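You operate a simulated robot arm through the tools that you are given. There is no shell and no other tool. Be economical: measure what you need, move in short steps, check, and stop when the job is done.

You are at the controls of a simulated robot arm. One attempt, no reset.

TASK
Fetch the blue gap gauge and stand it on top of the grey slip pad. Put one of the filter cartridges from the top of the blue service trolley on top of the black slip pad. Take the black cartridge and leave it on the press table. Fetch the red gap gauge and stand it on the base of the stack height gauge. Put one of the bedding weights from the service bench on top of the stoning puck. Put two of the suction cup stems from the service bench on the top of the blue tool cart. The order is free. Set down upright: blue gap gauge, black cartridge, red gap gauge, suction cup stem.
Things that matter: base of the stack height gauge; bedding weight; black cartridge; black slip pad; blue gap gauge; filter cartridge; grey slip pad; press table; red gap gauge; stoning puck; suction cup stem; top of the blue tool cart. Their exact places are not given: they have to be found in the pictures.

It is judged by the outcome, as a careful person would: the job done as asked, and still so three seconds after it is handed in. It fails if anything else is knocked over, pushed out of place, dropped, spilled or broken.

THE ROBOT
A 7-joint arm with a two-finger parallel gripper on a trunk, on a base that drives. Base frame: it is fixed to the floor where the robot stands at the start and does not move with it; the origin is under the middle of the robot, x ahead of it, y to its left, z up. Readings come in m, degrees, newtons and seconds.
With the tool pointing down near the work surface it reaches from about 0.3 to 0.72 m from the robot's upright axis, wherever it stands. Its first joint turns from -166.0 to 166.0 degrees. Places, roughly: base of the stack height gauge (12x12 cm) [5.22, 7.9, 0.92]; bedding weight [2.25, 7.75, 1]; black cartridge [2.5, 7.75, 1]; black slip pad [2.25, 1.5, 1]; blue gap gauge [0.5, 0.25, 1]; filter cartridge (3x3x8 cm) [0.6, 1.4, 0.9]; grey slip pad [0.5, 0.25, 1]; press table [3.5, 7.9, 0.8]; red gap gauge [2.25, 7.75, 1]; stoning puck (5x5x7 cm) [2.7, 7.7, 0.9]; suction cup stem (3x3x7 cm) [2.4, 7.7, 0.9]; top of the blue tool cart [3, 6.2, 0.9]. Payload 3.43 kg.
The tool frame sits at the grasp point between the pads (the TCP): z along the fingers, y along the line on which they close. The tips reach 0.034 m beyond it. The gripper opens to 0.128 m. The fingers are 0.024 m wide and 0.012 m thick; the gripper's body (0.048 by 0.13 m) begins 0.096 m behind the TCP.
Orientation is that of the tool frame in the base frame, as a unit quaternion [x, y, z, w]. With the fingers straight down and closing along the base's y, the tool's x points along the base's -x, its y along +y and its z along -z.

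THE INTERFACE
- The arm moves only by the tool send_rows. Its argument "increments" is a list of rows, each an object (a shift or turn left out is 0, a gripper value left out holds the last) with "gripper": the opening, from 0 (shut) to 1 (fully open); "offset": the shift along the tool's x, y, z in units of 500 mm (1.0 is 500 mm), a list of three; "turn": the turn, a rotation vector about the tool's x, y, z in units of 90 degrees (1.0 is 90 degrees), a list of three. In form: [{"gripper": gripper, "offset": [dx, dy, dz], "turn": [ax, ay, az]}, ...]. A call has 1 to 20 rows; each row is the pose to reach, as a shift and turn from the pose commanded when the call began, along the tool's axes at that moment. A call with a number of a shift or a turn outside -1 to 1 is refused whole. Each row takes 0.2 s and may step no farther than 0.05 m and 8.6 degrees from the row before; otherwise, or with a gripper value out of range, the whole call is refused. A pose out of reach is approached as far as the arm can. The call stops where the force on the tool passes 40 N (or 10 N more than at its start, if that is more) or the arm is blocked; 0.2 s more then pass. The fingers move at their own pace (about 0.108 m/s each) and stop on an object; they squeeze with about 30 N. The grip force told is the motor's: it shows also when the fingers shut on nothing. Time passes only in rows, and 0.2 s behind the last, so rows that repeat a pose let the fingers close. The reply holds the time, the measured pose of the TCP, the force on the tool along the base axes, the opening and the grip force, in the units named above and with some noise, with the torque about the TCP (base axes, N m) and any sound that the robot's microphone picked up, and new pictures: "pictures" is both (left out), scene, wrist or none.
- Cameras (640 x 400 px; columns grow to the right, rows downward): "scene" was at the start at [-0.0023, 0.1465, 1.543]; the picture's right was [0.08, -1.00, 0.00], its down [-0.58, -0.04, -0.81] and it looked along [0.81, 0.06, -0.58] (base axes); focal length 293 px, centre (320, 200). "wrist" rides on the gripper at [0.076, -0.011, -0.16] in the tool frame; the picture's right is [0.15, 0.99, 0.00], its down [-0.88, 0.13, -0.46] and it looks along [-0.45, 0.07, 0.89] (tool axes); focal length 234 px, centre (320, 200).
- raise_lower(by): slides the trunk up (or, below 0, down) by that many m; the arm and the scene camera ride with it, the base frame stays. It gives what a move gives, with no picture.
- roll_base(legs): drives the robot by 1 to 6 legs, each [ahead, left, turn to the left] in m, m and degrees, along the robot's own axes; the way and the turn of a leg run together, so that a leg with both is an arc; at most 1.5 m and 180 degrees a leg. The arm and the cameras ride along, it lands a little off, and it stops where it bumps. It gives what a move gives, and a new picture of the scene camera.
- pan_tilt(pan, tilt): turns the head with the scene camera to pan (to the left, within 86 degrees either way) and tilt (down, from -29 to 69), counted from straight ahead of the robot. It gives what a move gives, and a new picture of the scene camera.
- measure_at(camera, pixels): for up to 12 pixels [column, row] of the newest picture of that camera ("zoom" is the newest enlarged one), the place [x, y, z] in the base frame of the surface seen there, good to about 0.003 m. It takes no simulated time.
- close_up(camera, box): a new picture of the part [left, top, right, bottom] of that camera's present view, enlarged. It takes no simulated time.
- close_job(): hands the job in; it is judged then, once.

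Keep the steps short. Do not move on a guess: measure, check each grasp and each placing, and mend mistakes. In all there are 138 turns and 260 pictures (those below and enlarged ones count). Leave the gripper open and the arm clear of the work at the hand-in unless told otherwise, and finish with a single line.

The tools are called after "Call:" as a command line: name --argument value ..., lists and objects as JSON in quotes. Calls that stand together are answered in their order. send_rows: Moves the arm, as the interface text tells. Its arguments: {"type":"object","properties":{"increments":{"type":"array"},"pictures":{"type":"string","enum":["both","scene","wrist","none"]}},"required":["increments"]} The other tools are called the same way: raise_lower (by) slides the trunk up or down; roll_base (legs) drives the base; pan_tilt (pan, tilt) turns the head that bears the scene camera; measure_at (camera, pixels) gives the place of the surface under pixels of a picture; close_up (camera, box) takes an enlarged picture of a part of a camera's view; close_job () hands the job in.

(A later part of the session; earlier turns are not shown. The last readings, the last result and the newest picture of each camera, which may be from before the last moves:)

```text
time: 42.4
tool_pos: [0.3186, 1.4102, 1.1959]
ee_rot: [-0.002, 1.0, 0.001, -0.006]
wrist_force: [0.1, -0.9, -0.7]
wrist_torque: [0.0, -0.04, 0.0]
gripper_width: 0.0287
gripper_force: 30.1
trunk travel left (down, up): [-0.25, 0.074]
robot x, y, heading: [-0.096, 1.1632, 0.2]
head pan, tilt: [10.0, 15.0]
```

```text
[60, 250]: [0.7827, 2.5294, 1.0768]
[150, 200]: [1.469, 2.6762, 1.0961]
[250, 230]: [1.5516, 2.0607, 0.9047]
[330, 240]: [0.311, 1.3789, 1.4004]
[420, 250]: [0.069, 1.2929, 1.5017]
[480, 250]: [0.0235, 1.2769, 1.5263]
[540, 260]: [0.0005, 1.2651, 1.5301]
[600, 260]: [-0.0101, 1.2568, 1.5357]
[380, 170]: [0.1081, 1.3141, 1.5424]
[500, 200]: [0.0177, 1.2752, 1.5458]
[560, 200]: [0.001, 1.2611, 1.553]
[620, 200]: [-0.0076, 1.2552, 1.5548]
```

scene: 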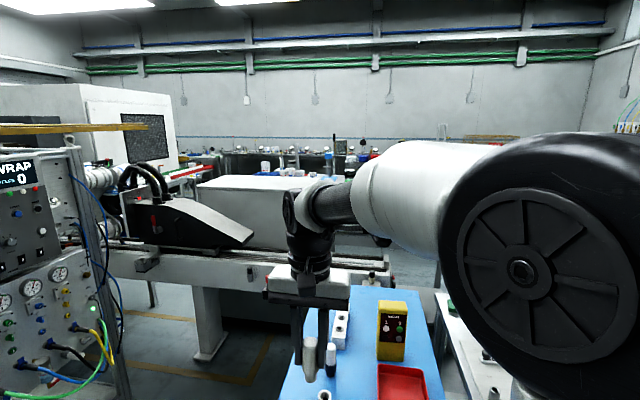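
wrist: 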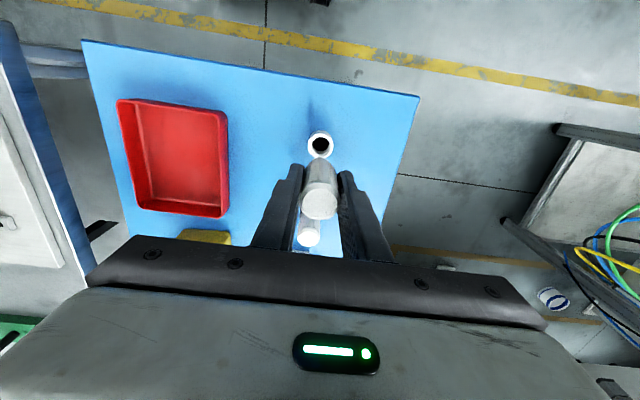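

The arm hides the right. Back off, turn right 60° and look left across the workspace.

Call:
roll_base --legs '[[-0.45, -0.9, 0], [0, 0, -65]]'

Call:
pan_tilt --pan 70 --tilt 12

Call:
pan_tilt --pan 25 --tilt 15

```text
time: 54.4
tool_pos: [-0.1472, -0.0133, 1.1964]
ee_rot: [0.534, 0.845, 0.004, -0.003]
wrist_force: [0.1, 0.0, -1.2]
wrist_torque: [-0.02, 0.03, -0.02]
gripper_width: 0.0286
gripper_force: 29.9
trunk travel left (down, up): [-0.25, 0.074]
robot x, y, heading: [-0.5477, 0.2619, -64.7]
head pan, tilt: [10.0, 15.0]
```

scene: 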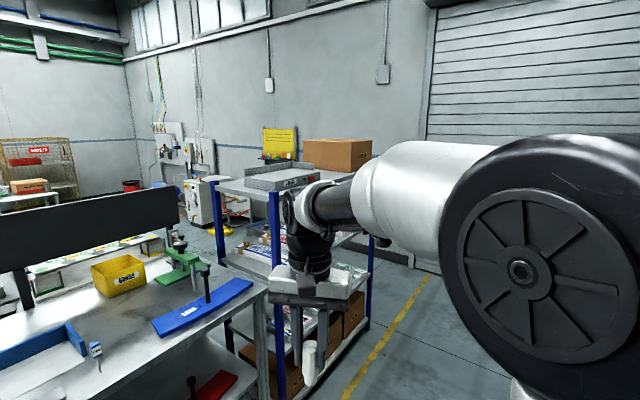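

```text
time: 55.7
tool_pos: [-0.1478, -0.0127, 1.1959]
ee_rot: [0.533, 0.846, 0.005, -0.005]
wrist_force: [-0.6, -0.2, -0.9]
wrist_torque: [0.01, 0.03, 0.01]
gripper_width: 0.0288
gripper_force: 29.3
trunk travel left (down, up): [-0.25, 0.074]
robot x, y, heading: [-0.5503, 0.2594, -64.6]
head pan, tilt: [70.0, 12.0]
```

scene: 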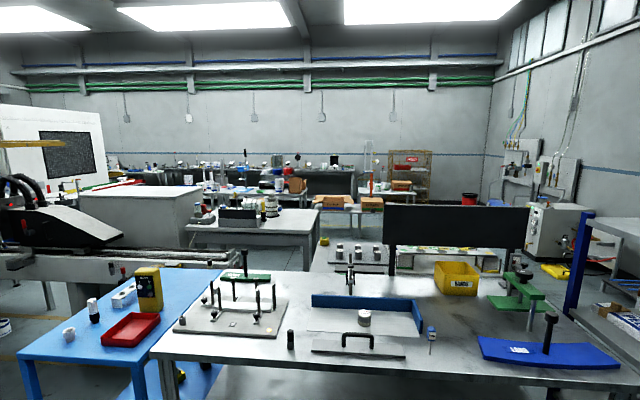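

```text
time: 56.8
tool_pos: [-0.1469, -0.013, 1.1956]
ee_rot: [0.533, 0.846, 0.005, -0.004]
wrist_force: [0.6, 0.2, -0.5]
wrist_torque: [-0.02, 0.0, 0.0]
gripper_width: 0.0286
gripper_force: 30.4
trunk travel left (down, up): [-0.25, 0.074]
robot x, y, heading: [-0.5503, 0.2597, -65.0]
head pan, tilt: [25.0, 15.0]
```

scene: 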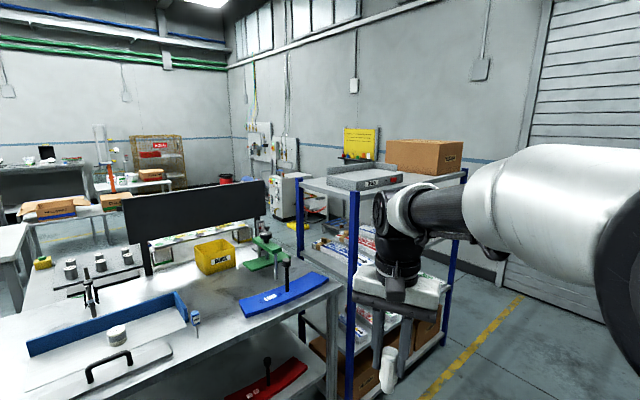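

Call:
pan_tilt --pan 75 --tilt 12

Call:
close_up --camera "scene" --box '[180, 160, 440, 322]'

Call:
measure_at --camera "zoom" --pixels '[[80, 60], [110, 160], [330, 140], [370, 130], [320, 165], [200, 255], [220, 190], [280, 200], [335, 200], [395, 190], [490, 190], [580, 40]]'

```text
time: 58.0
tool_pos: [-0.1474, -0.0138, 1.196]
ee_rot: [0.534, 0.846, 0.004, -0.005]
wrist_force: [-0.1, -0.4, -0.2]
wrist_torque: [-0.01, -0.01, -0.02]
gripper_width: 0.0282
gripper_force: 29.8
trunk travel left (down, up): [-0.25, 0.074]
robot x, y, heading: [-0.5496, 0.2608, -64.5]
head pan, tilt: [75.0, 12.0]
```

scene: 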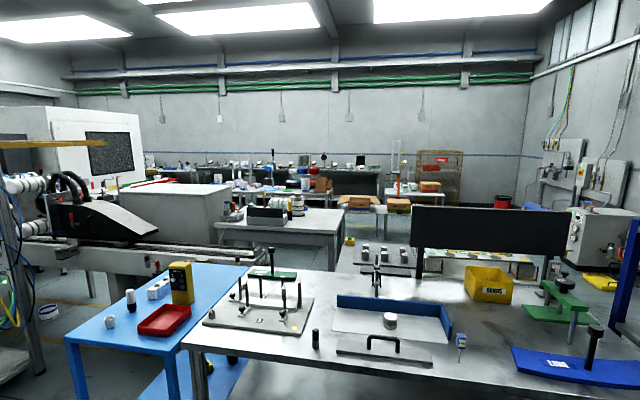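

```text
2.46 times, centred on (310, 241) of scene
```

zoom: 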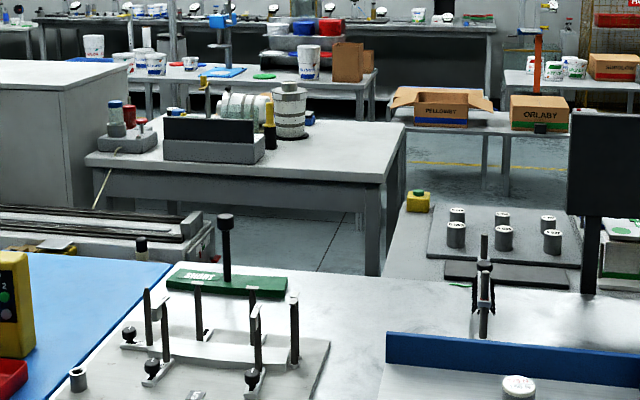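

```text
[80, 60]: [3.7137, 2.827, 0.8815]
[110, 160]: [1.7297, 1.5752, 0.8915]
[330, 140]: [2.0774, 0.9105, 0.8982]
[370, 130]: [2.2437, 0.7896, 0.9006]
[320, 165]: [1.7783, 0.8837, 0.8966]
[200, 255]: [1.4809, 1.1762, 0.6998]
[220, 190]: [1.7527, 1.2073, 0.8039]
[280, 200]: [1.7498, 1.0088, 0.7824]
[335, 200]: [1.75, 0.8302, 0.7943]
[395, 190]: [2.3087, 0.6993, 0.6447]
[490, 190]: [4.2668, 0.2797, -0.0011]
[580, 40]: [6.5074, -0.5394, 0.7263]
```

Call:
pan_tilt --pan 25 --tilt 15

Call:
measure_at --camera "scene" --pixels '[[480, 340], [520, 300], [500, 380], [345, 380], [448, 330], [470, 175], [300, 180], [360, 220], [300, 240], [290, 215], [590, 350], [400, 145]]'

Call:
close_up --camera "scene" --box '[0, 130, 320, 330]'

Call:
measure_at --camera "zoom" --pixels '[[180, 215], [70, 340], [500, 190], [590, 200], [540, 130], [420, 130], [230, 120], [60, 200], [110, 170], [440, 260]]'

```text
time: 59.2
tool_pos: [-0.1478, -0.0132, 1.1955]
ee_rot: [0.533, 0.846, 0.006, -0.004]
wrist_force: [0.1, 0.1, 0.3]
wrist_torque: [0.01, 0.01, -0.02]
gripper_width: 0.0283
gripper_force: 30.1
trunk travel left (down, up): [-0.25, 0.074]
robot x, y, heading: [-0.5498, 0.2596, -64.7]
head pan, tilt: [25.0, 15.0]
```

scene: 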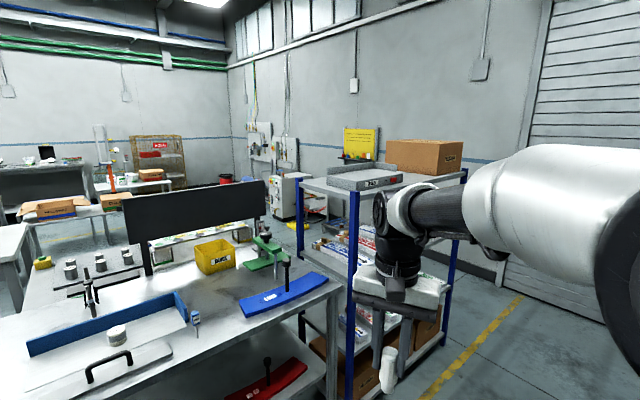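

```text
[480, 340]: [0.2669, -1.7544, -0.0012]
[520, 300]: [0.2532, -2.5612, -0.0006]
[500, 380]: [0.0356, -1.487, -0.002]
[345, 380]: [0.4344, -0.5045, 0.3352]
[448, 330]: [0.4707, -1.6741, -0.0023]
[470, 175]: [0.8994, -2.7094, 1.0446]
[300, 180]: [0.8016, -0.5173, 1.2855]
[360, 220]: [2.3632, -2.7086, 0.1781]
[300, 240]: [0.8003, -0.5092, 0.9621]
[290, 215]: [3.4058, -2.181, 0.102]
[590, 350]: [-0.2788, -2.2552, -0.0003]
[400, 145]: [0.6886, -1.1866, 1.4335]
```

```text
2.00 times, centred on (160, 230) of scene
```

zoom: 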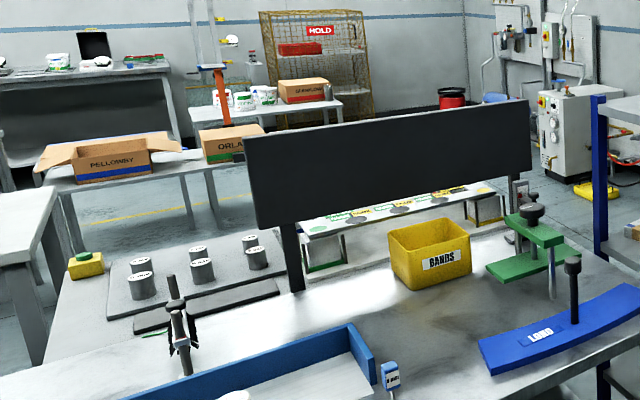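

```text
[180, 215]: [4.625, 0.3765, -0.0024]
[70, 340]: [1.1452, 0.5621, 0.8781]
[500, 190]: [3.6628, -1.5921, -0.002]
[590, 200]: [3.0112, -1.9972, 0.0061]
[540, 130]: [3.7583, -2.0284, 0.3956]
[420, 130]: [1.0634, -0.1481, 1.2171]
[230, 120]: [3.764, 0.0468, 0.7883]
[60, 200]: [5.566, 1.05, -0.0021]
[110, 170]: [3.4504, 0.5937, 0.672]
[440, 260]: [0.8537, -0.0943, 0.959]
```

Route: around the right of the shelf via the walkway at y≈-2.2. Drive there in legs.

Call:
roll_base --legs '[[0, 0, 65], [0.05, -1.25, 0], [0, -1.22, 0], [1.4, 0, 0], [0.9, 0, 0]]'

Call:
pan_tilt --pan 65 --tilt 15

```text
time: 95.1
tool_pos: [1.8702, -1.9672, 1.1936]
ee_rot: [0.001, 1.0, 0.001, -0.007]
wrist_force: [0.6, -0.7, -1.1]
wrist_torque: [0.02, 0.04, 0.02]
gripper_width: 0.0285
gripper_force: 30.1
trunk travel left (down, up): [-0.25, 0.074]
robot x, y, heading: [1.4544, -2.2164, -0.0]
head pan, tilt: [25.0, 15.0]
stopped in leg 5: the robot was blocked; the commanded pose is now the measured one
```

scene: 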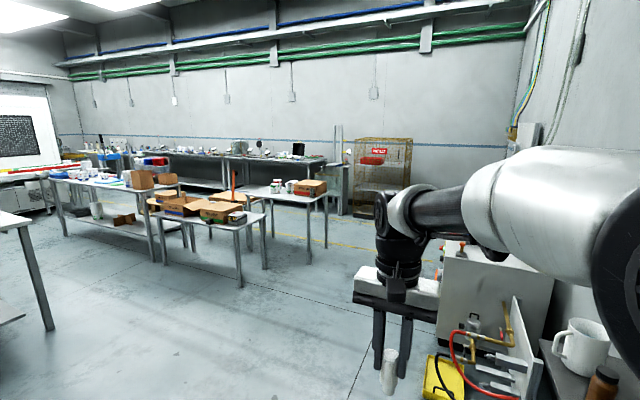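

```text
time: 96.2
tool_pos: [1.8708, -1.9674, 1.1942]
ee_rot: [0.002, 1.0, 0.001, -0.007]
wrist_force: [0.1, 0.3, 0.3]
wrist_torque: [0.02, 0.01, -0.03]
gripper_width: 0.0283
gripper_force: 30.7
trunk travel left (down, up): [-0.25, 0.074]
robot x, y, heading: [1.4498, -2.2084, 0.0]
head pan, tilt: [65.0, 15.0]
```

scene: 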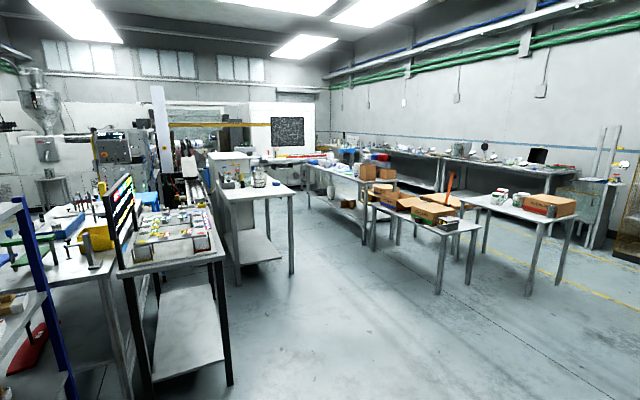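

Call:
measure_at --camera "scene" --pixels '[[292, 270], [293, 190], [238, 290], [440, 300], [372, 250], [395, 240], [305, 170], [265, 178], [232, 260], [365, 205], [312, 215], [228, 195]]'

Call:
close_up --camera "scene" --box '[190, 130, 350, 230]'

```text
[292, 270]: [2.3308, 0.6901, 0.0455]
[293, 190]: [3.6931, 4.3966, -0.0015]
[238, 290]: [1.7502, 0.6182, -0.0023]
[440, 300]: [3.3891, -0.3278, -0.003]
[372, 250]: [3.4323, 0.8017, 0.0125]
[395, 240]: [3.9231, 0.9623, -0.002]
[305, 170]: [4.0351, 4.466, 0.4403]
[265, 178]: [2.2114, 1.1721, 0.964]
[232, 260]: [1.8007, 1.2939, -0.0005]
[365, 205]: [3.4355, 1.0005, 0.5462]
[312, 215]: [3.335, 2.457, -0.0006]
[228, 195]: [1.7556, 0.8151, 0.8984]
```

```text
4.00 times, centred on (270, 180) of scene
```

zoom: 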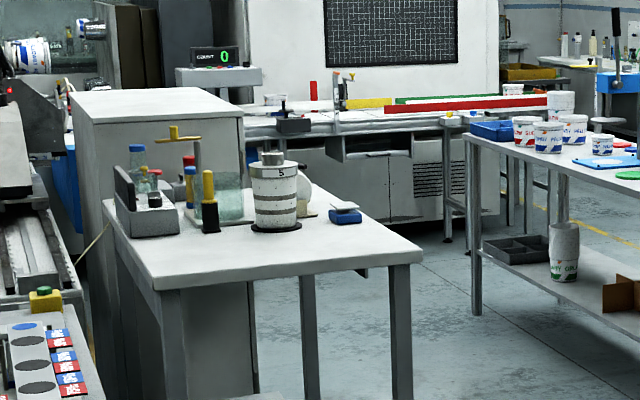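

Aisle between bench 2 (x≤2.36) and the benches at x≥3.43 is free. Raise the trunk, drive to the open floor, turn 180° and slide along the aisle.

Call:
raise_lower --by 0.07

Call:
roll_base --legs '[[-0.05, 0.5, 0], [1.42, 0.9, 0], [0, 0, 179], [0, -1.2, 0], [0, -0.9, 0]]'

Call:
pan_tilt --pan 0 --tilt 40

```text
time: 97.3
tool_pos: [1.8696, -1.9677, 1.2642]
ee_rot: [0.001, 1.0, 0.002, -0.006]
wrist_force: [1.3, 0.2, -0.4]
wrist_torque: [0.0, 0.01, -0.01]
gripper_width: 0.0285
gripper_force: 30.1
trunk travel left (down, up): [-0.32, 0.004]
robot x, y, heading: [1.4498, -2.2125, 0.1]
head pan, tilt: [65.0, 15.0]
```

```text
refused: leg 2 is longer than a leg can be; nothing moved
```

```text
time: 98.6
tool_pos: [1.8708, -1.9669, 1.2644]
ee_rot: [0.002, 1.0, 0.001, -0.007]
wrist_force: [-0.1, 0.2, 0.0]
wrist_torque: [0.0, -0.02, 0.0]
gripper_width: 0.0282
gripper_force: 30.0
trunk travel left (down, up): [-0.32, 0.004]
robot x, y, heading: [1.4522, -2.2113, 0.0]
head pan, tilt: [0.0, 40.0]
```

scene: 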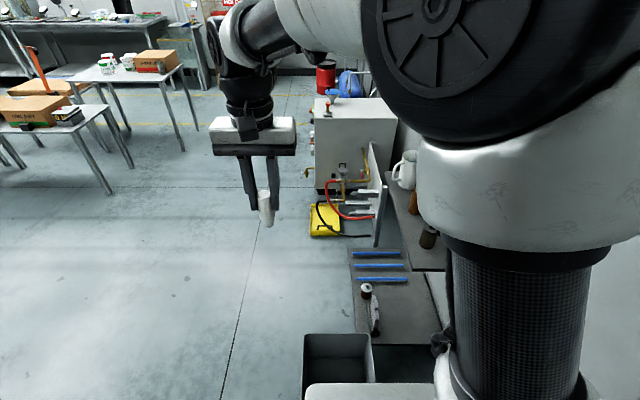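

I touched a grey bin's side; back off and go left around it.

Call:
roll_base --legs '[[-0.05, 0.55, 0], [1.0, 0.9, 0], [0.4, 0, 0], [0, 0, 179], [0, -1.1, 0], [0, -0.95, 0]]'

Call:
pan_tilt --pan 0 --tilt 40

```text
time: 142.2
tool_pos: [2.4056, 1.0705, 1.2636]
ee_rot: [1.0, -0.016, 0.007, 0.001]
wrist_force: [0.0, -0.1, -0.3]
wrist_torque: [0.0, -0.01, 0.01]
gripper_width: 0.0278
gripper_force: 30.0
trunk travel left (down, up): [-0.32, 0.004]
robot x, y, heading: [2.8334, 1.3037, 178.5]
head pan, tilt: [0.0, 40.0]
```

scene: 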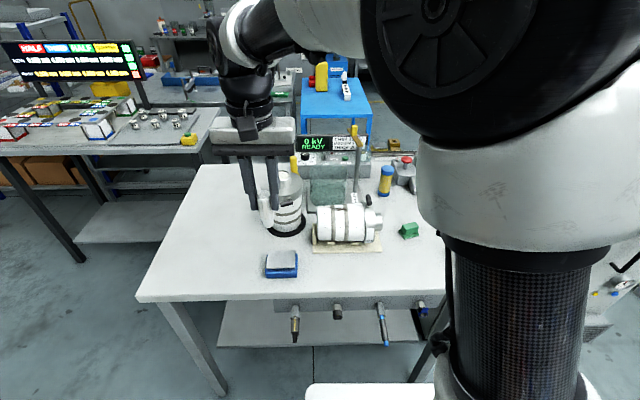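

```text
time: 142.8
tool_pos: [2.4067, 1.071, 1.2636]
ee_rot: [1.0, -0.017, 0.006, 0.001]
wrist_force: [0.5, 0.0, 0.0]
wrist_torque: [0.01, -0.06, 0.0]
gripper_width: 0.028
gripper_force: 29.4
trunk travel left (down, up): [-0.32, 0.004]
robot x, y, heading: [2.8349, 1.3017, 178.3]
head pan, tilt: [0.0, 40.0]
```

scene: 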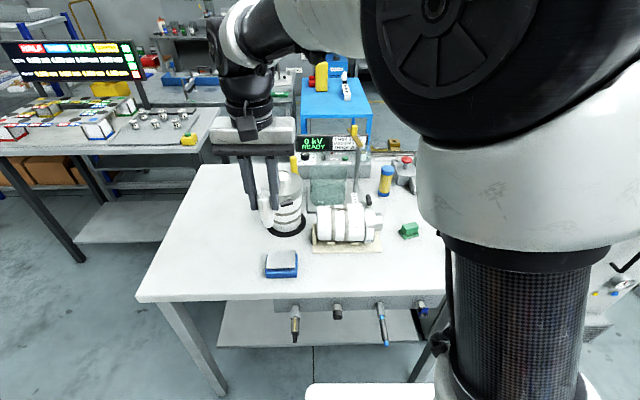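

The right of the bench is hidden; slide 0.45 m to the right.

Call:
roll_base --legs '[[0, -0.45, 1]]'

Call:
close_up --camera "scene" --box '[60, 120, 440, 330]'

```text
time: 147.7
tool_pos: [2.4192, 1.5091, 1.2637]
ee_rot: [1.0, -0.009, 0.007, 0.001]
wrist_force: [0.4, -0.7, 0.1]
wrist_torque: [0.01, -0.02, 0.02]
gripper_width: 0.0279
gripper_force: 30.0
trunk travel left (down, up): [-0.32, 0.004]
robot x, y, heading: [2.8418, 1.7499, 179.2]
head pan, tilt: [0.0, 40.0]
```

scene: 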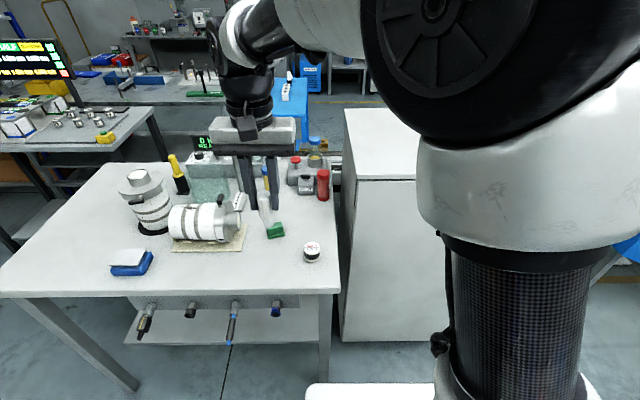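

```text
1.68 times, centred on (250, 225) of scene
```

zoom: 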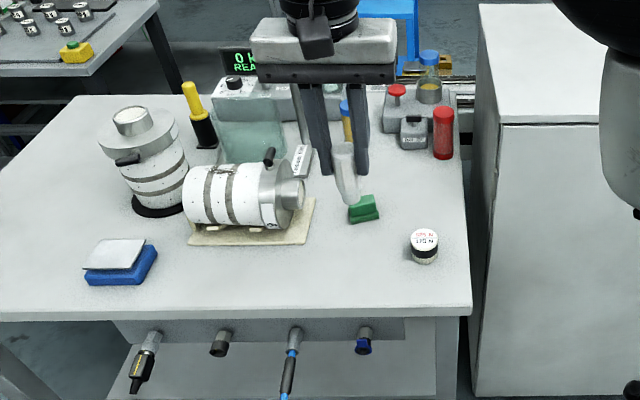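

The round puck at zoom (425,245) must be the black slip pad (like the grey "775 N" puck on bench 1). Measure it closely.

Call:
close_up --camera "scene" --box '[264, 210, 360, 270]'

Call:
measure_at --camera "zoom" --pixels '[[320, 215], [320, 240], [320, 255], [275, 232], [370, 232], [320, 300], [320, 345]]'

```text
6.67 times, centred on (312, 240) of scene
```

zoom: 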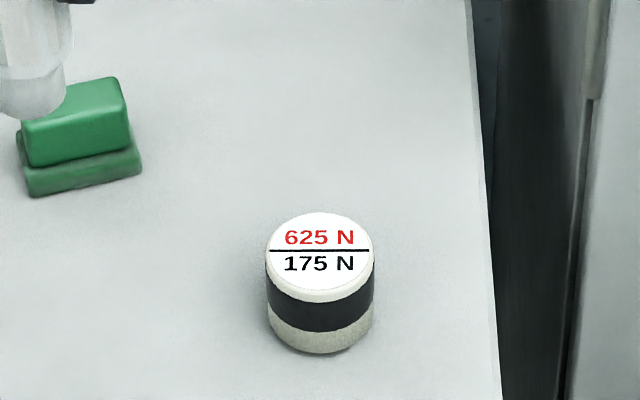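

```text
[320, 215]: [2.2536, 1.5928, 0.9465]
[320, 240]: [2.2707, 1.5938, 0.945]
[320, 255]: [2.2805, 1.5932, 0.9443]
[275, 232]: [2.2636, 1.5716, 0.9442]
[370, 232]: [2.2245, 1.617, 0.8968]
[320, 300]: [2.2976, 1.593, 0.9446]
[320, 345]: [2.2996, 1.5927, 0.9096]
```

Call:
send_rows --increments '[{"gripper": 0, "offset": [-0.073, -0.041, 0]}, {"offset": [-0.146, -0.082, 0]}, {"offset": [-0.219, -0.123, 0]}, {"offset": [-0.291, -0.163, 0], "turn": [0, -0.009, 0]}, {"offset": [-0.291, -0.163, 0.09], "turn": [0, -0.009, 0]}, {"offset": [-0.291, -0.163, 0.18], "turn": [0, -0.009, 0]}, {"offset": [-0.291, -0.163, 0.27], "turn": [0, -0.009, 0]}, {"offset": [-0.291, -0.163, 0.36], "turn": [0, -0.009, 0]}, {"offset": [-0.291, -0.163, 0.407], "turn": [0, -0.009, 0]}, {"offset": [-0.291, -0.163, 0.407], "turn": [0, -0.009, 0]}]' --pictures "both"

Call:
close_up --camera "scene" --box '[248, 180, 376, 260]'

```text
time: 149.9
tool_pos: [2.2783, 1.5924, 1.0572]
ee_rot: [1.0, -0.009, 0.0, 0.001]
wrist_force: [-1.0, 0.7, 0.2]
wrist_torque: [0.0, 0.01, 0.0]
gripper_width: 0.0276
gripper_force: 30.1
trunk travel left (down, up): [-0.32, 0.004]
robot x, y, heading: [2.8482, 1.7517, 179.1]
head pan, tilt: [0.0, 40.0]
```

scene: 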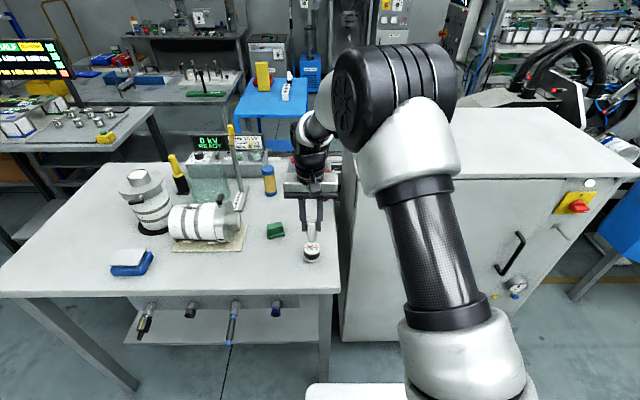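
wrist: 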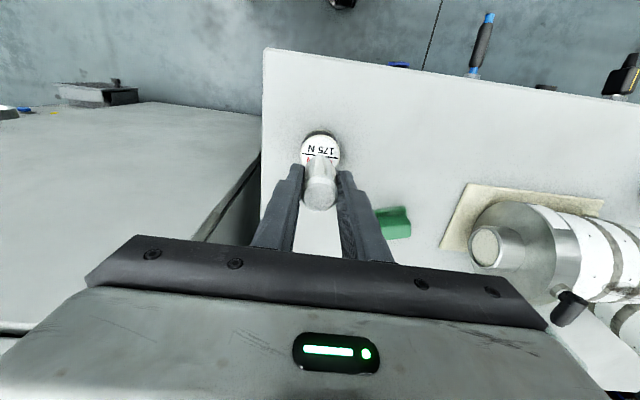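

```text
5.00 times, centred on (312, 220) of scene
```

zoom: 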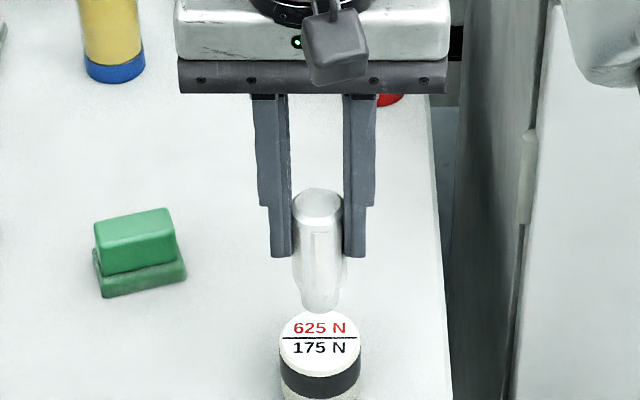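

Call:
measure_at --camera "zoom" --pixels '[[319, 290], [319, 300], [319, 308], [319, 200], [319, 240], [320, 345]]'

```text
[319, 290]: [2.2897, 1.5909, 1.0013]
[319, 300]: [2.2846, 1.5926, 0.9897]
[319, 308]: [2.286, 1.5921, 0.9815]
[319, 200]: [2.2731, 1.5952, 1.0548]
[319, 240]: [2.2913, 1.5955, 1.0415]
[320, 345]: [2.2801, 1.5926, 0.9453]
```

Bottom is about 0.979 (TCP − 0.078), pad top 0.945. Lower to near contact slowly.

Call:
send_rows --increments '[{"gripper": 0, "offset": [0, 0, 0.03]}, {"offset": [0, 0, 0.054]}, {"offset": [0, 0, 0.058]}, {"offset": [0, 0, 0.06]}, {"offset": [0, 0, 0.062]}, {"offset": [0, 0, 0.064]}]' --pictures "none"

Call:
close_up --camera "scene" --box '[280, 210, 344, 266]'

```text
time: 151.3
tool_pos: [2.2789, 1.5935, 1.0271]
ee_rot: [1.0, -0.009, 0.0, 0.001]
wrist_force: [0.4, 0.8, 1.7]
wrist_torque: [0.0, -0.06, -0.01]
gripper_width: 0.0279
gripper_force: 29.8
trunk travel left (down, up): [-0.32, 0.004]
robot x, y, heading: [2.8443, 1.7482, 179.5]
head pan, tilt: [0.0, 40.0]
```

```text
7.14 times, centred on (312, 238) of scene
```

zoom: 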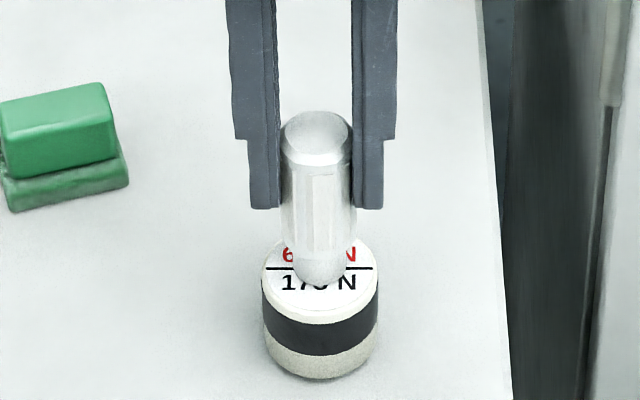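

Light contact. Press 1.5 mm more, then open slowly.

Call:
send_rows --increments '[{"gripper": 0, "offset": [0, 0, 0.002]}, {"offset": [0, 0, 0.003]}, {"offset": [0, 0, 0.003]}]' --pictures "none"

Call:
send_rows --increments '[{"gripper": 0.25}, {"gripper": 0.35}, {"gripper": 0.45}, {"gripper": 0.5}, {"gripper": 0.5}, {"gripper": 0.5, "offset": [0, 0, -0.05]}, {"offset": [0, 0, -0.12]}, {"offset": [0, 0, -0.2]}, {"offset": [0, 0, -0.28]}]' --pictures "none"

Call:
close_up --camera "scene" --box '[280, 190, 360, 266]'

```text
time: 152.1
tool_pos: [2.2783, 1.5939, 1.0271]
ee_rot: [1.0, -0.009, -0.002, 0.0]
wrist_force: [0.8, 1.1, 15.8]
wrist_torque: [0.04, -0.03, -0.02]
gripper_width: 0.0279
gripper_force: 29.9
trunk travel left (down, up): [-0.32, 0.004]
robot x, y, heading: [2.8427, 1.7464, 179.3]
head pan, tilt: [0.0, 40.0]
```

```text
time: 154.1
tool_pos: [2.2796, 1.5938, 1.1651]
ee_rot: [1.0, -0.009, 0.0, 0.0]
wrist_force: [-1.1, 0.5, -0.3]
wrist_torque: [0.03, 0.02, 0.02]
gripper_width: 0.0641
gripper_force: 0.1
trunk travel left (down, up): [-0.32, 0.004]
robot x, y, heading: [2.8458, 1.748, 179.4]
head pan, tilt: [0.0, 40.0]
```

```text
5.26 times, centred on (320, 228) of scene
```

zoom: 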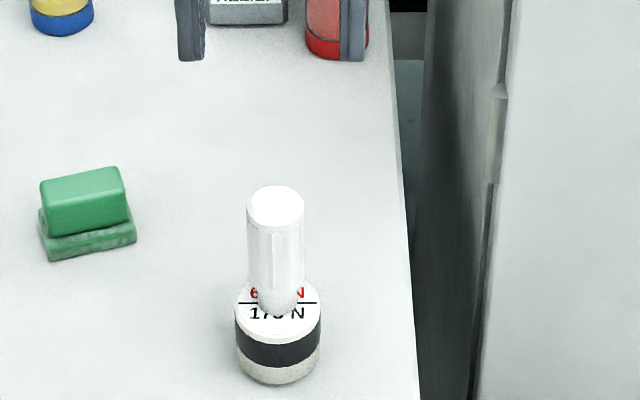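

The cartridge stands on the black pad. Retract the arm and turn to face +y to explore the north area.

Call:
send_rows --increments '[{"gripper": 0.5, "offset": [0, 0, -0.09]}, {"offset": [0, 0, -0.18]}, {"offset": [0.07, 0.04, -0.2]}, {"offset": [0.14, 0.08, -0.2]}, {"offset": [0.21, 0.12, -0.2]}, {"offset": [0.29, 0.163, -0.2]}]' --pictures "none"

Call:
roll_base --legs '[[-0.05, 0, 0], [0, 0, -89]]'

Call:
pan_tilt --pan 25 --tilt 15

```text
time: 155.5
tool_pos: [2.4224, 1.5088, 1.2646]
ee_rot: [1.0, -0.007, 0.0, 0.0]
wrist_force: [-0.3, 0.7, 0.7]
wrist_torque: [0.01, 0.04, -0.02]
gripper_width: 0.0639
gripper_force: 0.0
trunk travel left (down, up): [-0.32, 0.004]
robot x, y, heading: [2.8417, 1.7485, 179.4]
head pan, tilt: [0.0, 40.0]
```

```text
time: 160.3
tool_pos: [2.6474, 2.164, 1.2643]
ee_rot: [0.707, -0.707, 0.0, 0.001]
wrist_force: [0.3, -0.3, 0.3]
wrist_torque: [0.0, -0.03, 0.02]
gripper_width: 0.064
gripper_force: 0.1
trunk travel left (down, up): [-0.32, 0.004]
robot x, y, heading: [2.8924, 1.7474, 89.9]
head pan, tilt: [0.0, 40.0]
```

scene: 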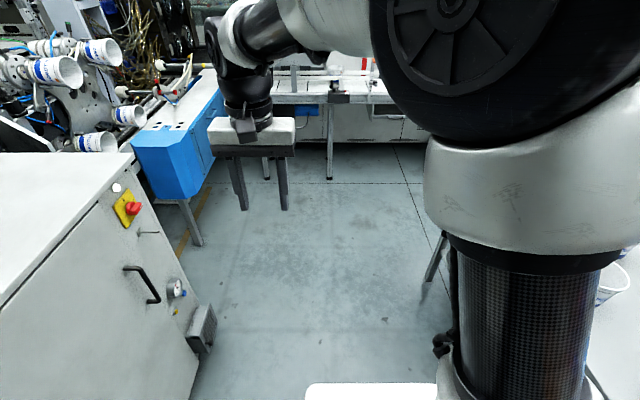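

```text
time: 161.2
tool_pos: [2.6463, 2.1653, 1.2653]
ee_rot: [0.707, -0.707, 0.0, 0.001]
wrist_force: [-1.1, -0.2, -0.2]
wrist_torque: [0.0, 0.0, 0.03]
gripper_width: 0.0638
gripper_force: 0.0
trunk travel left (down, up): [-0.32, 0.004]
robot x, y, heading: [2.8937, 1.7523, 90.1]
head pan, tilt: [25.0, 15.0]
```

scene: 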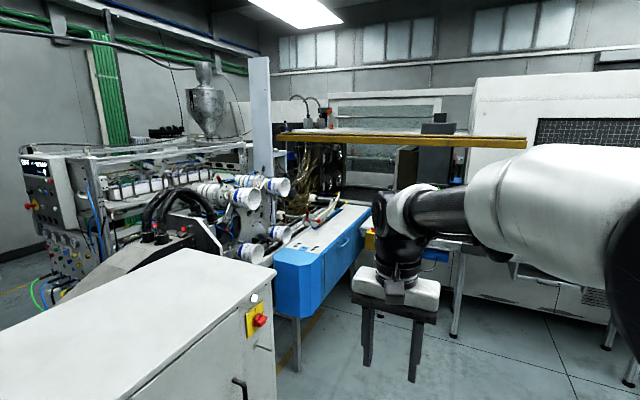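

Call:
measure_at --camera "scene" --pixels '[[455, 320], [330, 310], [455, 245], [500, 180], [540, 95], [430, 30], [290, 345], [300, 255], [560, 350], [100, 30]]'

Call:
roll_base --legs '[[0, 0, -50]]'

Call:
pan_tilt --pan 40 --tilt 10

Call:
measure_at --camera "scene" --pixels '[[100, 350], [200, 330], [300, 330], [350, 280], [400, 300], [250, 150], [400, 150], [100, 200], [200, 200], [300, 200], [350, 220], [450, 250]]'

```text
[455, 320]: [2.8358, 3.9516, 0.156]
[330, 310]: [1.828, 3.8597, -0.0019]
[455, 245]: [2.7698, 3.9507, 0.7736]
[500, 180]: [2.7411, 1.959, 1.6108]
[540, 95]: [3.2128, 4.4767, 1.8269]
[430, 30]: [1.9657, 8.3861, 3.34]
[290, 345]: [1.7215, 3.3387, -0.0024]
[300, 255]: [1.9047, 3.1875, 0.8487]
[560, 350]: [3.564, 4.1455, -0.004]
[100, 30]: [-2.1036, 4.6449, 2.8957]
```

```text
time: 163.9
tool_pos: [3.0536, 2.2053, 1.2645]
ee_rot: [-0.344, 0.939, 0.001, -0.001]
wrist_force: [0.1, -0.7, 0.0]
wrist_torque: [0.05, 0.01, 0.0]
gripper_width: 0.0641
gripper_force: 0.1
trunk travel left (down, up): [-0.32, 0.004]
robot x, y, heading: [2.8924, 1.7465, 40.3]
head pan, tilt: [25.0, 15.0]
```

scene: 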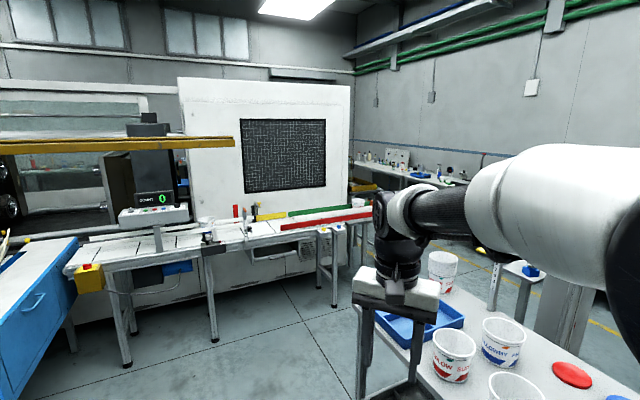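

```text
time: 164.7
tool_pos: [3.0537, 2.2042, 1.2657]
ee_rot: [-0.343, 0.939, 0.001, -0.001]
wrist_force: [-0.7, -0.1, 0.1]
wrist_torque: [0.01, 0.01, -0.03]
gripper_width: 0.064
gripper_force: 0.2
trunk travel left (down, up): [-0.32, 0.004]
robot x, y, heading: [2.8943, 1.7493, 40.0]
head pan, tilt: [40.0, 10.0]
```

scene: 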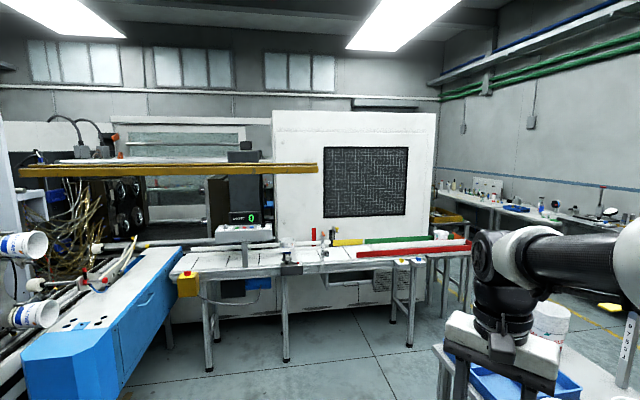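

```text
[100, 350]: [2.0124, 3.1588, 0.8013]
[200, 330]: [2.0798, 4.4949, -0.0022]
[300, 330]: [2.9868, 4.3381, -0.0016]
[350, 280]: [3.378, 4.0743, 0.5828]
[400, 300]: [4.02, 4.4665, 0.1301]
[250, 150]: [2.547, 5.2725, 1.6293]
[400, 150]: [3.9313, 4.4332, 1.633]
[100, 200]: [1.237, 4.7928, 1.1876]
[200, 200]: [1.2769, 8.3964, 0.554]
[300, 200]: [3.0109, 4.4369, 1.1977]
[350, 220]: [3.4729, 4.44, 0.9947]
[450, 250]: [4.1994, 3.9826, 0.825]
```

A big machine spans y≈4–5.3; pass around its right end. Drive north to y≈3.2 and look east.

Call:
roll_base --legs '[[0, 0, 50], [1.35, 0, 0], [0, 0, -90]]'

Call:
pan_tilt --pan 25 --tilt 15

Call:
measure_at --camera "scene" --pixels '[[100, 350], [200, 330], [300, 330], [350, 280], [250, 300], [250, 200], [300, 250], [100, 200], [200, 200], [300, 200], [350, 350], [400, 350]]'

```text
time: 177.7
tool_pos: [3.2992, 3.3642, 1.2635]
ee_rot: [-0.006, 1.0, 0.002, 0.0]
wrist_force: [0.4, 0.2, 1.1]
wrist_torque: [-0.02, 0.0, 0.01]
gripper_width: 0.0642
gripper_force: 0.0
trunk travel left (down, up): [-0.32, 0.004]
robot x, y, heading: [2.884, 3.114, 0.7]
head pan, tilt: [40.0, 10.0]
```

scene: 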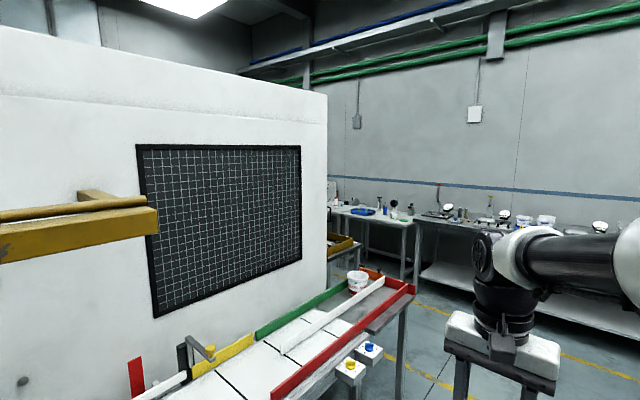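

```text
time: 178.5
tool_pos: [3.2986, 3.3644, 1.2638]
ee_rot: [-0.005, 1.0, 0.0, 0.001]
wrist_force: [0.1, 1.1, -0.2]
wrist_torque: [-0.01, -0.01, 0.0]
gripper_width: 0.064
gripper_force: 0.0
trunk travel left (down, up): [-0.32, 0.004]
robot x, y, heading: [2.8802, 3.1133, 0.8]
head pan, tilt: [25.0, 15.0]
```

scene: 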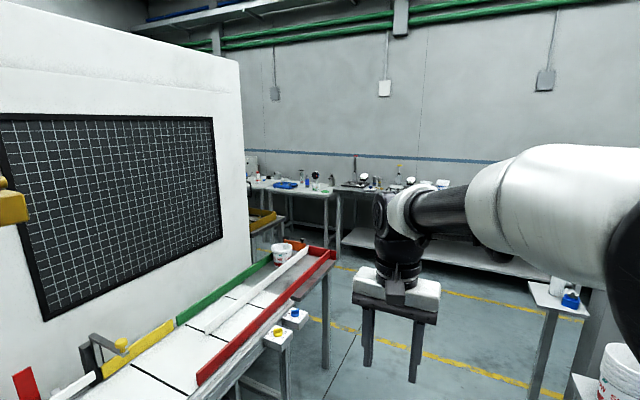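

```text
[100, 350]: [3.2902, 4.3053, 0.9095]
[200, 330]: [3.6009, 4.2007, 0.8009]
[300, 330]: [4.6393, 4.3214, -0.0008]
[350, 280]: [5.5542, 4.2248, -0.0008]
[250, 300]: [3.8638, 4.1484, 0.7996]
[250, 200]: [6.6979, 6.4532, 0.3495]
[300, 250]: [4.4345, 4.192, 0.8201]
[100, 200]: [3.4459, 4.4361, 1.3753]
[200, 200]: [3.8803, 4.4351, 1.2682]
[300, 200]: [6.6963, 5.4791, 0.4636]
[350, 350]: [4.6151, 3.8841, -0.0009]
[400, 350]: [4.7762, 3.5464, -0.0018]
```

Call:
measure_at --camera "scene" --pixels '[[545, 290], [545, 340], [262, 215], [270, 240], [400, 250]]'

Call:
roll_base --legs '[[0.3, 0.17, 0], [1.4, 0, 0], [0.9, 0, 0], [0, 0, 90], [0.8, 0, 0]]'

Call:
pan_tilt --pan 35 --tilt 15

```text
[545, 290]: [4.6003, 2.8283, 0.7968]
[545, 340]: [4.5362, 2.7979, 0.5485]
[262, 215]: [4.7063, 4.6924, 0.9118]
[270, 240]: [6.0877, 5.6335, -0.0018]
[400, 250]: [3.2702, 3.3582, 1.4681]
```

```text
time: 199.4
tool_pos: [5.1904, 4.5393, 1.264]
ee_rot: [0.717, -0.698, -0.001, 0.001]
wrist_force: [-0.3, -0.1, -0.6]
wrist_torque: [-0.01, 0.0, 0.01]
gripper_width: 0.0643
gripper_force: 0.1
trunk travel left (down, up): [-0.32, 0.004]
robot x, y, heading: [5.4455, 4.1344, 91.7]
head pan, tilt: [25.0, 15.0]
```

scene: 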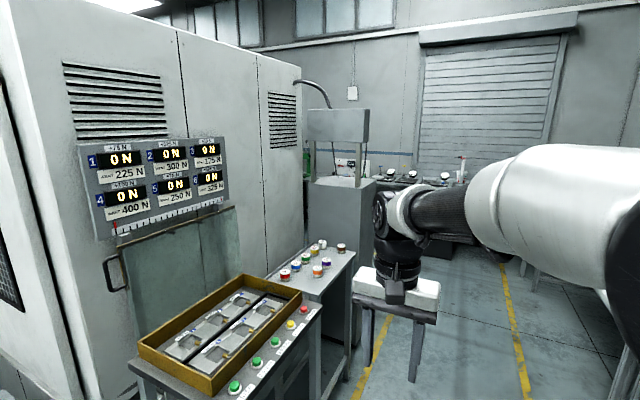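

```text
time: 200.2
tool_pos: [5.1916, 4.5393, 1.2648]
ee_rot: [0.717, -0.697, 0.0, 0.001]
wrist_force: [0.0, -0.1, 0.5]
wrist_torque: [0.0, 0.02, 0.02]
gripper_width: 0.0638
gripper_force: 0.0
trunk travel left (down, up): [-0.32, 0.004]
robot x, y, heading: [5.4458, 4.1307, 91.6]
head pan, tilt: [35.0, 15.0]
```

scene: 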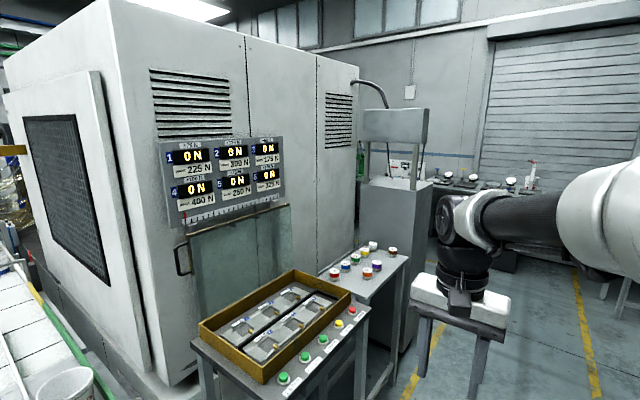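

Call:
measure_at --camera "scene" --pixels '[[585, 340], [425, 365], [400, 340], [420, 240], [500, 190], [545, 260], [395, 130], [530, 100]]'

Call:
roll_base --legs '[[1.4, -0.1, 0], [0.6, 0, 0]]'

Call:
pan_tilt --pan 50 --tilt 15

```text
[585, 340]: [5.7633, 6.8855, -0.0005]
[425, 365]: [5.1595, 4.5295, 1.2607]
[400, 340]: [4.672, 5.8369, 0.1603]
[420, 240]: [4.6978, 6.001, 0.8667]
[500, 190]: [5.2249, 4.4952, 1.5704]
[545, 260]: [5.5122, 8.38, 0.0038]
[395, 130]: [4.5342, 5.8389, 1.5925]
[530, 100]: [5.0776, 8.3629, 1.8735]
```

```text
time: 210.1
tool_pos: [5.2462, 6.547, 1.2656]
ee_rot: [0.712, -0.702, -0.001, 0.001]
wrist_force: [-0.4, 0.5, 0.2]
wrist_torque: [-0.02, 0.02, 0.01]
gripper_width: 0.0639
gripper_force: 0.1
trunk travel left (down, up): [-0.32, 0.004]
robot x, y, heading: [5.4997, 6.1318, 90.9]
head pan, tilt: [35.0, 15.0]
```

scene: 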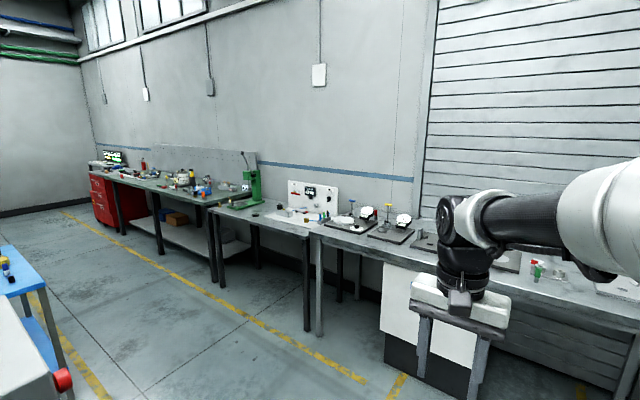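

```text
time: 210.9
tool_pos: [5.2478, 6.5469, 1.2652]
ee_rot: [0.712, -0.702, -0.001, 0.0]
wrist_force: [-0.6, 0.0, 0.2]
wrist_torque: [0.01, 0.0, -0.02]
gripper_width: 0.0639
gripper_force: 0.2
trunk travel left (down, up): [-0.32, 0.004]
robot x, y, heading: [5.5, 6.1331, 90.9]
head pan, tilt: [50.0, 15.0]
```

scene: 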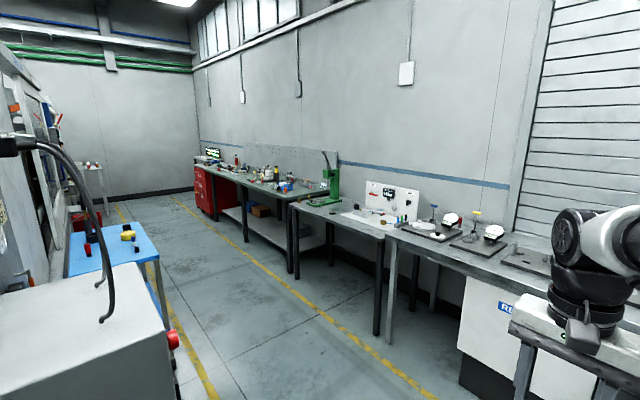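

Found the north row: press table with the green press, service bench, blue cart on the left. Measure edges.

Call:
measure_at --camera "scene" --pixels '[[385, 232], [375, 335], [295, 210], [290, 270], [246, 240], [160, 245], [70, 275], [152, 262], [165, 350], [160, 320], [130, 240], [230, 180]]'

Call:
close_up --camera "scene" --box '[340, 170, 580, 290]'

Call:
close_up --camera "scene" --box '[190, 130, 350, 230]'

```text
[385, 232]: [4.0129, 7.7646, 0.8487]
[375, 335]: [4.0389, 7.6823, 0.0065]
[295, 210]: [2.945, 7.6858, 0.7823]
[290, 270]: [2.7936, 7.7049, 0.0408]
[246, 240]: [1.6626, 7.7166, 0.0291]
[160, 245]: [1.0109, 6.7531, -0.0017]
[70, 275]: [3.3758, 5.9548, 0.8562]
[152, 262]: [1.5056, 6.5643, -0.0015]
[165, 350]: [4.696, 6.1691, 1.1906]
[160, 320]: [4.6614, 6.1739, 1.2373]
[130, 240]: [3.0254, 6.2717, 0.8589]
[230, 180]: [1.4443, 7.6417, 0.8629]
```

```text
2.67 times, centred on (460, 230) of scene
```

zoom: 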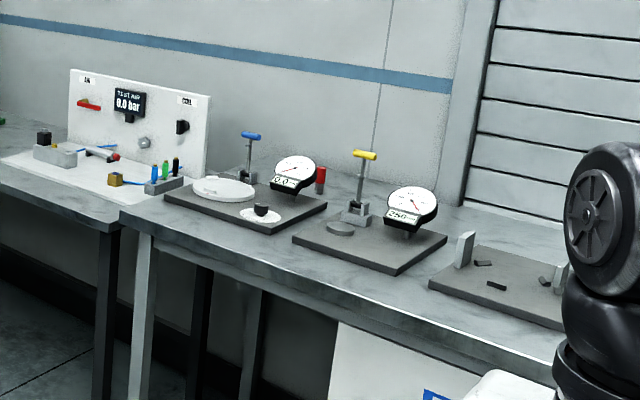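

```text
4.00 times, centred on (270, 180) of scene
```

zoom: 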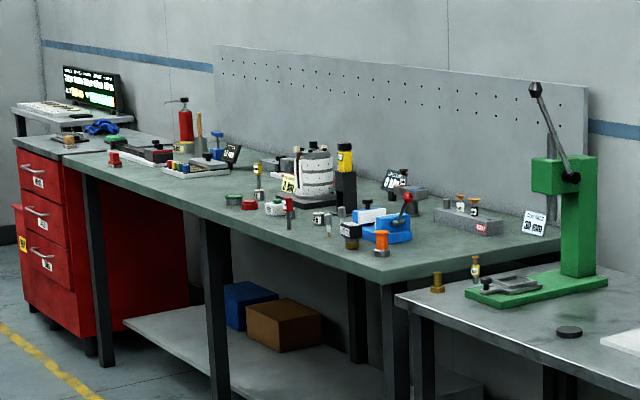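

Call:
roll_base --legs '[[0.85, 0.3, -0.9], [0, 1.4, 0], [0, 1.1, 0]]'

Call:
pan_tilt --pan 15 --tilt 40

Call:
close_up --camera "scene" --box '[0, 100, 320, 300]'

```text
time: 239.3
tool_pos: [2.4533, 7.4312, 1.2657]
ee_rot: [-0.702, 0.712, 0.001, -0.001]
wrist_force: [-0.2, -0.3, -0.5]
wrist_torque: [-0.03, 0.0, -0.01]
gripper_width: 0.0642
gripper_force: 0.0
trunk travel left (down, up): [-0.32, 0.004]
robot x, y, heading: [2.6963, 7.0104, 89.4]
head pan, tilt: [50.0, 15.0]
```

scene: 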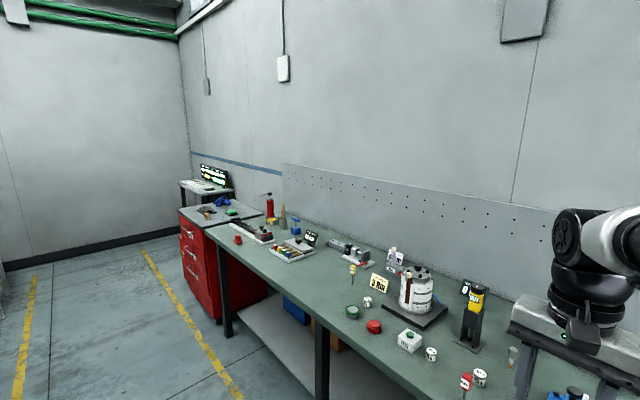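

```text
time: 240.3
tool_pos: [2.4525, 7.4326, 1.2647]
ee_rot: [-0.702, 0.712, 0.001, -0.001]
wrist_force: [0.6, -0.2, -0.3]
wrist_torque: [0.01, 0.01, 0.01]
gripper_width: 0.0639
gripper_force: 0.1
trunk travel left (down, up): [-0.32, 0.004]
robot x, y, heading: [2.6922, 7.0138, 89.2]
head pan, tilt: [15.0, 40.0]
```

scene: 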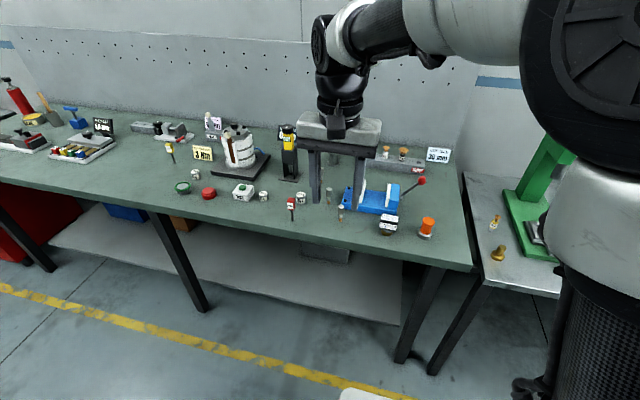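

```text
2.00 times, centred on (160, 200) of scene
```

zoom: 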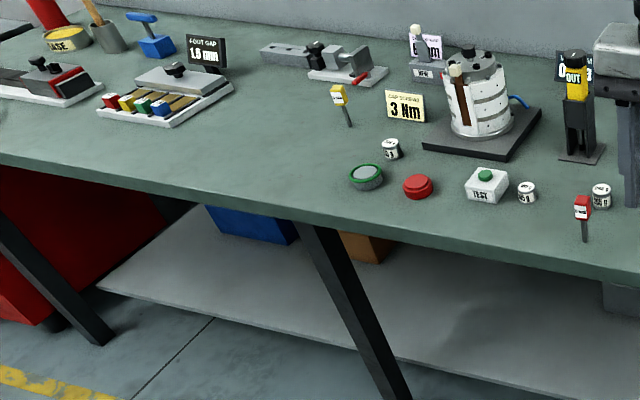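

Call:
close_up --camera "scene" --box '[250, 140, 450, 265]'

Call:
close_up --camera "scene" --box '[370, 130, 530, 230]'

Call:
close_up --camera "wrist" --box '[0, 0, 640, 400]'

```text
3.20 times, centred on (350, 202) of scene
```

zoom: 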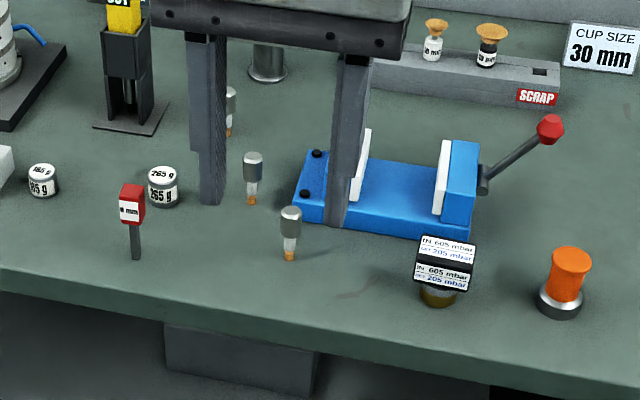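

```text
4.00 times, centred on (450, 180) of scene
```

zoom: 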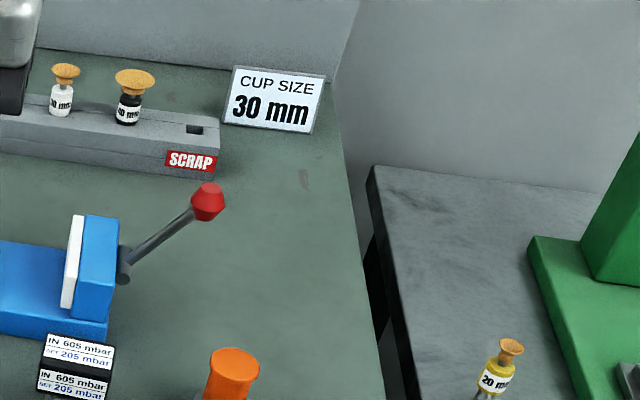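

```text
1.00 times, centred on (320, 200) of wrist (not enlarged: the box is as wide or as high as the picture)
```

zoom: 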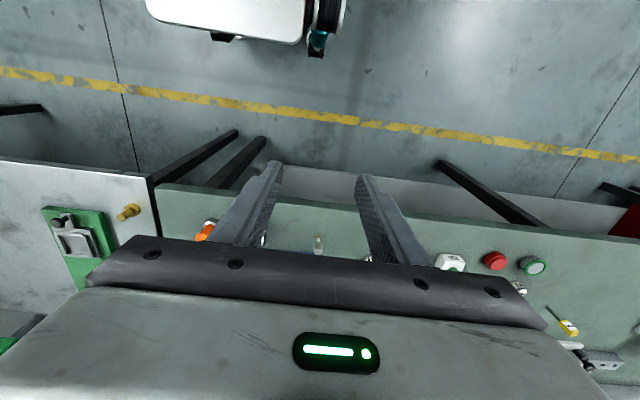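

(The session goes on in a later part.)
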